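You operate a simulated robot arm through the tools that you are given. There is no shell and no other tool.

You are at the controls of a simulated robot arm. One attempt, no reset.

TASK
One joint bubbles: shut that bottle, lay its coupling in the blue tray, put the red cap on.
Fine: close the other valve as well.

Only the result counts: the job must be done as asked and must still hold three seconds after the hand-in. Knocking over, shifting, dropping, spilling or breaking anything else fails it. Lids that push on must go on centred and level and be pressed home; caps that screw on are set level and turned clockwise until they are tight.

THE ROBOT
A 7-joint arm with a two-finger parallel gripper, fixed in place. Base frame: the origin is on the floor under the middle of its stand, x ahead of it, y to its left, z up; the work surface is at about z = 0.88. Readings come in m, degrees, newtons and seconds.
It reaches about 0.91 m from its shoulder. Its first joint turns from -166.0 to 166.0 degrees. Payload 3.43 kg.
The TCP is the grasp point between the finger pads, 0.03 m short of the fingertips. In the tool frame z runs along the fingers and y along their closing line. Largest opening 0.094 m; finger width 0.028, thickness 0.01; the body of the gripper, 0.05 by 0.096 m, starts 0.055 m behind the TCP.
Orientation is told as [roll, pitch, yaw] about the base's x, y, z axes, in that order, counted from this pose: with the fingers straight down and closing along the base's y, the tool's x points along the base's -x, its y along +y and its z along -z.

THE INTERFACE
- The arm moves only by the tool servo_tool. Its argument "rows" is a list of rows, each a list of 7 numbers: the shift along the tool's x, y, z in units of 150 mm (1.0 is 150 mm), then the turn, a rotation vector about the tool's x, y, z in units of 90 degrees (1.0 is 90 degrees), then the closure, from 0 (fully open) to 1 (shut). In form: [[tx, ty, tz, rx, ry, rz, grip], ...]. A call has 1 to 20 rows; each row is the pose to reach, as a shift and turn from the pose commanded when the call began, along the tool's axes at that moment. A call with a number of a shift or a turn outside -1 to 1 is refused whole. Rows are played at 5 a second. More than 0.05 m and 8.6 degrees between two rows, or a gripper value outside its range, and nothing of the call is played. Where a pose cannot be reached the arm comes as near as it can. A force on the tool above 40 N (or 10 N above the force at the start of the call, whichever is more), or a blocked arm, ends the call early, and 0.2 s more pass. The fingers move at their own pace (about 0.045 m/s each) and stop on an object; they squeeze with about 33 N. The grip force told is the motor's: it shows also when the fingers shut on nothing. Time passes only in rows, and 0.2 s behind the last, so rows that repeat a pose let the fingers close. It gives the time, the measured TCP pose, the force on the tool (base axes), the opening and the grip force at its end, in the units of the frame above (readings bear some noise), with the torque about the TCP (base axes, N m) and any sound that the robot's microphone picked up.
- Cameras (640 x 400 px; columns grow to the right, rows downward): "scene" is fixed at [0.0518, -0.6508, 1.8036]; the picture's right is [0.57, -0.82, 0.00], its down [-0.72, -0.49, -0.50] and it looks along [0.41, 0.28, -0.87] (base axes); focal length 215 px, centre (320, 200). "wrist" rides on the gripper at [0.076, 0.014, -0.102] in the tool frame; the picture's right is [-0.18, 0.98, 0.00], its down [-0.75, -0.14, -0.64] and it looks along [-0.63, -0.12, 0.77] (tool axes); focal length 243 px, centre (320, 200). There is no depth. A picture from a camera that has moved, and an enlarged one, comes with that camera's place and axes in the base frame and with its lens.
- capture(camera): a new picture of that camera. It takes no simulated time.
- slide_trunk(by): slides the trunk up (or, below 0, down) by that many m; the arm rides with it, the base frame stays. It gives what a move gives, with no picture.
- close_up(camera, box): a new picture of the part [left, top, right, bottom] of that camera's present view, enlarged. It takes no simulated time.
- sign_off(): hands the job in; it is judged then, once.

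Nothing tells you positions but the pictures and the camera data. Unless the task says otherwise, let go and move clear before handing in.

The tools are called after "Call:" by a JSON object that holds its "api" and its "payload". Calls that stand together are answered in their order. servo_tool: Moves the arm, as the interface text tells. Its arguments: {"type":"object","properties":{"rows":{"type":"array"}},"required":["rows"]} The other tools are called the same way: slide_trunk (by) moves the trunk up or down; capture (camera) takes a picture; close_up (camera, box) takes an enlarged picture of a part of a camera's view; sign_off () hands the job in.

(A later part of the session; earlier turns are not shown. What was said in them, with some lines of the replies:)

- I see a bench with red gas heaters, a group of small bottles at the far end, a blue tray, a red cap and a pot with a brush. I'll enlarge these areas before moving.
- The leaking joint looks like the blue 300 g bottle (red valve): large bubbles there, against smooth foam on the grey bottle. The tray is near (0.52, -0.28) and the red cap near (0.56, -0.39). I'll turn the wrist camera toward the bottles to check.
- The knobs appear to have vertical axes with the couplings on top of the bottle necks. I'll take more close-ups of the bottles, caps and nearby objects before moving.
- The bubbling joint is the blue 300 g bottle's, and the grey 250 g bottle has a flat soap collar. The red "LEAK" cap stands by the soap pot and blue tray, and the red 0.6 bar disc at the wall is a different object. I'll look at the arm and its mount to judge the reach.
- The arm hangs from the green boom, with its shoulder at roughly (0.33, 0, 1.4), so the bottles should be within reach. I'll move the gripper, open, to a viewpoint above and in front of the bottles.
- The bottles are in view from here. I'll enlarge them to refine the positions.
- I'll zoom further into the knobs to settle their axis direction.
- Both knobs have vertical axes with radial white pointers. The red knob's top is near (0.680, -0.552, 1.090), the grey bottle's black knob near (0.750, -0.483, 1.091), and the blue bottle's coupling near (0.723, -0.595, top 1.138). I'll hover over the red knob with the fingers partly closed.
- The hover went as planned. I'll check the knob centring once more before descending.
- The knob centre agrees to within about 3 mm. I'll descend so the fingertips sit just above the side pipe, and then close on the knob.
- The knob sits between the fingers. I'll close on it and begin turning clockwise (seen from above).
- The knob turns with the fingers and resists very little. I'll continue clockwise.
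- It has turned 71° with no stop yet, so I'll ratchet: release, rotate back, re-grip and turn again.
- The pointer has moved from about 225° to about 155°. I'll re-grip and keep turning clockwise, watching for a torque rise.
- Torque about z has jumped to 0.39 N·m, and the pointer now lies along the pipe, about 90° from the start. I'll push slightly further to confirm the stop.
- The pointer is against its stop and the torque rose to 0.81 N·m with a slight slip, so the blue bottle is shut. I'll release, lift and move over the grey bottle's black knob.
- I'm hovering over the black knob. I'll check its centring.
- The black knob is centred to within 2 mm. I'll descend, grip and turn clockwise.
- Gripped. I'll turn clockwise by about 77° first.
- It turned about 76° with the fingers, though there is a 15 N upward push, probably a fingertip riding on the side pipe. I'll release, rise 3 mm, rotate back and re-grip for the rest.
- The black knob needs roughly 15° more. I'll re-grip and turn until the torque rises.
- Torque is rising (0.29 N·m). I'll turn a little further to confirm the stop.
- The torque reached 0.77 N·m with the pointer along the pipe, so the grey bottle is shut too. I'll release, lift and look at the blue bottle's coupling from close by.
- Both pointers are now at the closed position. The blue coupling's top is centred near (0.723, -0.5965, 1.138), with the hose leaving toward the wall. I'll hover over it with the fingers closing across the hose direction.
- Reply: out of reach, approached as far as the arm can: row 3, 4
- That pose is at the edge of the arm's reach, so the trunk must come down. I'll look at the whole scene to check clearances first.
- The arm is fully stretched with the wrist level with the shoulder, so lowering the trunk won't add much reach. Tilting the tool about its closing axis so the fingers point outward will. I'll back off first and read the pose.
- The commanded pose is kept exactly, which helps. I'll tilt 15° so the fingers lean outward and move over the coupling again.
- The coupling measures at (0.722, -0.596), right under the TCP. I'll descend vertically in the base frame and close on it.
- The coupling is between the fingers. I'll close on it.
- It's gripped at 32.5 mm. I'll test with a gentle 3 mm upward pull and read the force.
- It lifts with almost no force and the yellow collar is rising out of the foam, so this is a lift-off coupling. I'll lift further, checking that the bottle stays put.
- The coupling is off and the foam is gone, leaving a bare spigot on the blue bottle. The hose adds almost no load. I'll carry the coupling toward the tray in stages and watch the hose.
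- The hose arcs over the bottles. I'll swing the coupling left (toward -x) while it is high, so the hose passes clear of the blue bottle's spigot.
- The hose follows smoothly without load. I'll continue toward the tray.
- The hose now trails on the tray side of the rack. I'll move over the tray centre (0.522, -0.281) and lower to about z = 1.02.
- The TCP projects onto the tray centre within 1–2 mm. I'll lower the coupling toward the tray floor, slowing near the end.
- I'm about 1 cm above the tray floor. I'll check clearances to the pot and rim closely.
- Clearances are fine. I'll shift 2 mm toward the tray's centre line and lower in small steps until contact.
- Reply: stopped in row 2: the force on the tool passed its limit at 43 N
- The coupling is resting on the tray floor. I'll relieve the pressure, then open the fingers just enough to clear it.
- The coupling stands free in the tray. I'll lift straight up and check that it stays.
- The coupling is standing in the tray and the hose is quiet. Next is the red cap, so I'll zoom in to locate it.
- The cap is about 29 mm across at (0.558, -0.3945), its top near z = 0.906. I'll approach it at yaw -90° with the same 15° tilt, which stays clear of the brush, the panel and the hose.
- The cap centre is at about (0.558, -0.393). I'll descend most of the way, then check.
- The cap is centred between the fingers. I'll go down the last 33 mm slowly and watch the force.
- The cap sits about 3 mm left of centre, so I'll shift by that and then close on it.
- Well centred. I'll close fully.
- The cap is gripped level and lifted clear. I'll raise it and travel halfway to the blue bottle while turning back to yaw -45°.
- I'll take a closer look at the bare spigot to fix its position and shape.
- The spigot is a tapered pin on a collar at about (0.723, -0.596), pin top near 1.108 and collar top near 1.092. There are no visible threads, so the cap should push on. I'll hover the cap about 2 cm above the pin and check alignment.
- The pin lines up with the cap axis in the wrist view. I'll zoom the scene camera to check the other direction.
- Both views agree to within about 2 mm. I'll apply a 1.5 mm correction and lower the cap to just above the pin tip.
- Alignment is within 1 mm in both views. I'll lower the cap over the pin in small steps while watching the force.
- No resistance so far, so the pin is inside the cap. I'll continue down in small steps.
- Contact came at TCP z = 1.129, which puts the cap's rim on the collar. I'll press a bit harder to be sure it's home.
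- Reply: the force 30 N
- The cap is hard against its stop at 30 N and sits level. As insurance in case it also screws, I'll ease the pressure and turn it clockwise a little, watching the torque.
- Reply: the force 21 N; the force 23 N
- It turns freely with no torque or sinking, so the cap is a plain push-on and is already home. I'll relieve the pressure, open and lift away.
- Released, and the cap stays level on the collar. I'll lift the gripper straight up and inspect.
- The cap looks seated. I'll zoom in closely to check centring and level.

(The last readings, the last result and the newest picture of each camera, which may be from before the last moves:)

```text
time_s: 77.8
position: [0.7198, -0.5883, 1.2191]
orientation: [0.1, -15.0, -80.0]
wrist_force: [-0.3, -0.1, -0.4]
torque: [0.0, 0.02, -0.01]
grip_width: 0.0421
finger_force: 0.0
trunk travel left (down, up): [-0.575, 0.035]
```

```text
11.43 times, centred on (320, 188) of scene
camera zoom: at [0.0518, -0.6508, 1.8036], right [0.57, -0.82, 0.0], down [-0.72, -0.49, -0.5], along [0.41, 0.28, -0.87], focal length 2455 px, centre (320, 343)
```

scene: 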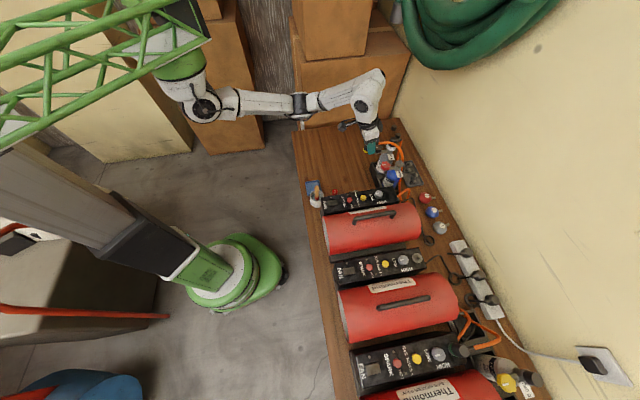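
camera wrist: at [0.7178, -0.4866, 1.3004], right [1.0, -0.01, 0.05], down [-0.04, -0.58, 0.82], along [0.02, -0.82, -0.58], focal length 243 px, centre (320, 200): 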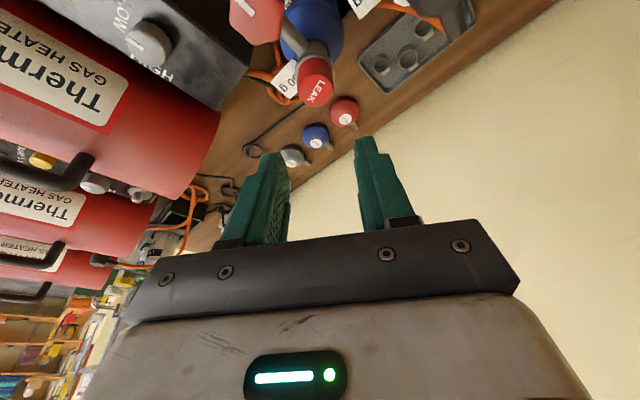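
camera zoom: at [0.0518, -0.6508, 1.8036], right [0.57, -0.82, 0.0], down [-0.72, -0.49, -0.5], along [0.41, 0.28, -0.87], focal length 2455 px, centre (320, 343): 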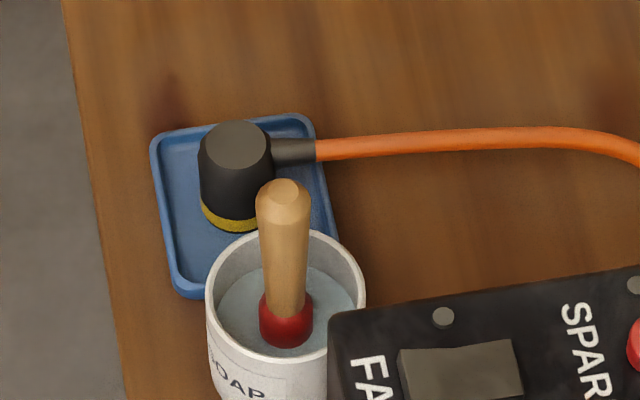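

The cap is flush and centred on the collar, both valve pointers are closed, and the coupling is in the tray. I'll move the arm clear and take a final look.

Call:
{"api": "servo_tool", "payload": {"rows": [[0.1, -0.05, -0.15, 0, 0, 0, 0.55], [0.25, -0.12, -0.28, 0, 0, 0, 0.5], [0.42, -0.21, -0.38, 0, 0, 0, 0.4], [0.59, -0.3, -0.47, 0, 0, 0, 0.4], [0.764, -0.387, -0.55, 0, 0, 0, 0.4], [0.764, -0.387, -0.55, 0, 0, 0, 0.4]]}}

Call:
{"api": "capture", "payload": {"camera": "scene"}}

Call:
{"api": "close_up", "payload": {"camera": "scene", "box": [365, 130, 425, 185]}}

Call:
{"api": "close_up", "payload": {"camera": "wrist", "box": [220, 0, 460, 180]}}

```text
time_s: 79.2
position: [0.64, -0.4668, 1.2707]
orientation: [0.0, -15.0, -80.0]
wrist_force: [-1.0, -0.5, 0.1]
torque: [0.01, 0.0, 0.01]
grip_width: 0.0565
finger_force: 0.1
trunk travel left (down, up): [-0.575, 0.035]
```

```text
taken
```

scene: 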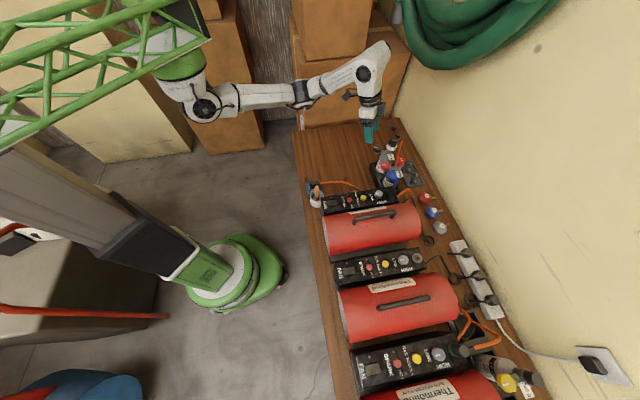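

```text
7.27 times, centred on (395, 158) of scene
camera zoom: at [0.0518, -0.6508, 1.8036], right [0.57, -0.82, 0.0], down [-0.72, -0.49, -0.5], along [0.41, 0.28, -0.87], focal length 1562 px, centre (-226, 509)
```

zoom: 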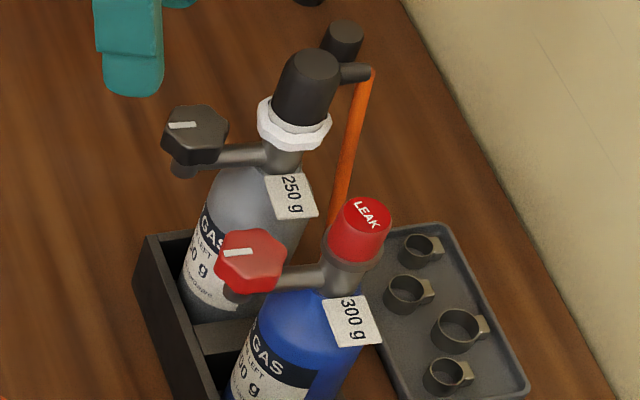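

```text
2.22 times, centred on (340, 90) of wrist
camera zoom: at [0.6376, -0.3649, 1.3501], right [1.0, -0.01, 0.05], down [-0.04, -0.58, 0.82], along [0.02, -0.82, -0.58], focal length 539 px, centre (276, 444)
```

zoom: 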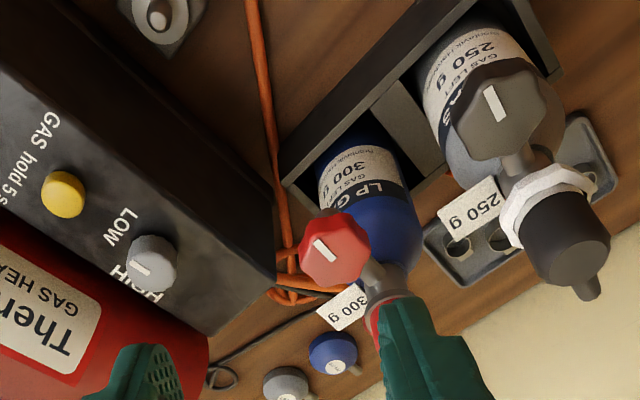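

Everything looks done:
- **Blue bottle:** the valve is shut and the red "LEAK" cap sits flush on its spigot.
- **Coupling:** it is standing in the blue tray.
- **Grey bottle:** the valve is closed, with its pointer parallel to the red one.

The arm is clear, so I'm handing in.

Call:
{"api": "sign_off", "payload": {}}

```text
The job is handed in.
```

The job is handed in; I haven't seen the judge's result.

- **Leaking bottle:** the bubbling joint was on the blue 300 g bottle. I turned its red valve clockwise about 90° to a firm stop.
- **Coupling:** it lifted straight off and now stands upright in the blue tray, with its hose still attached.
- **Red cap:** the "LEAK" cap went onto the bare spigot and was pressed down with about 30 N until it stopped on the collar. It looks level and within about 1 mm of centre. It turned freely, so I took it to be a push-on cap.
- **Other valve:** I took this to be the grey 250 g bottle in the same rack and closed it the same way. The 280 g bottle with the yellow valve, at the near end of the bench, was out of reach, and I left it alone.

Closing the first valve moved the blue bottle about 3 mm inside its rack. In the final pictures nothing else looked moved, and the arm was clear of everything.
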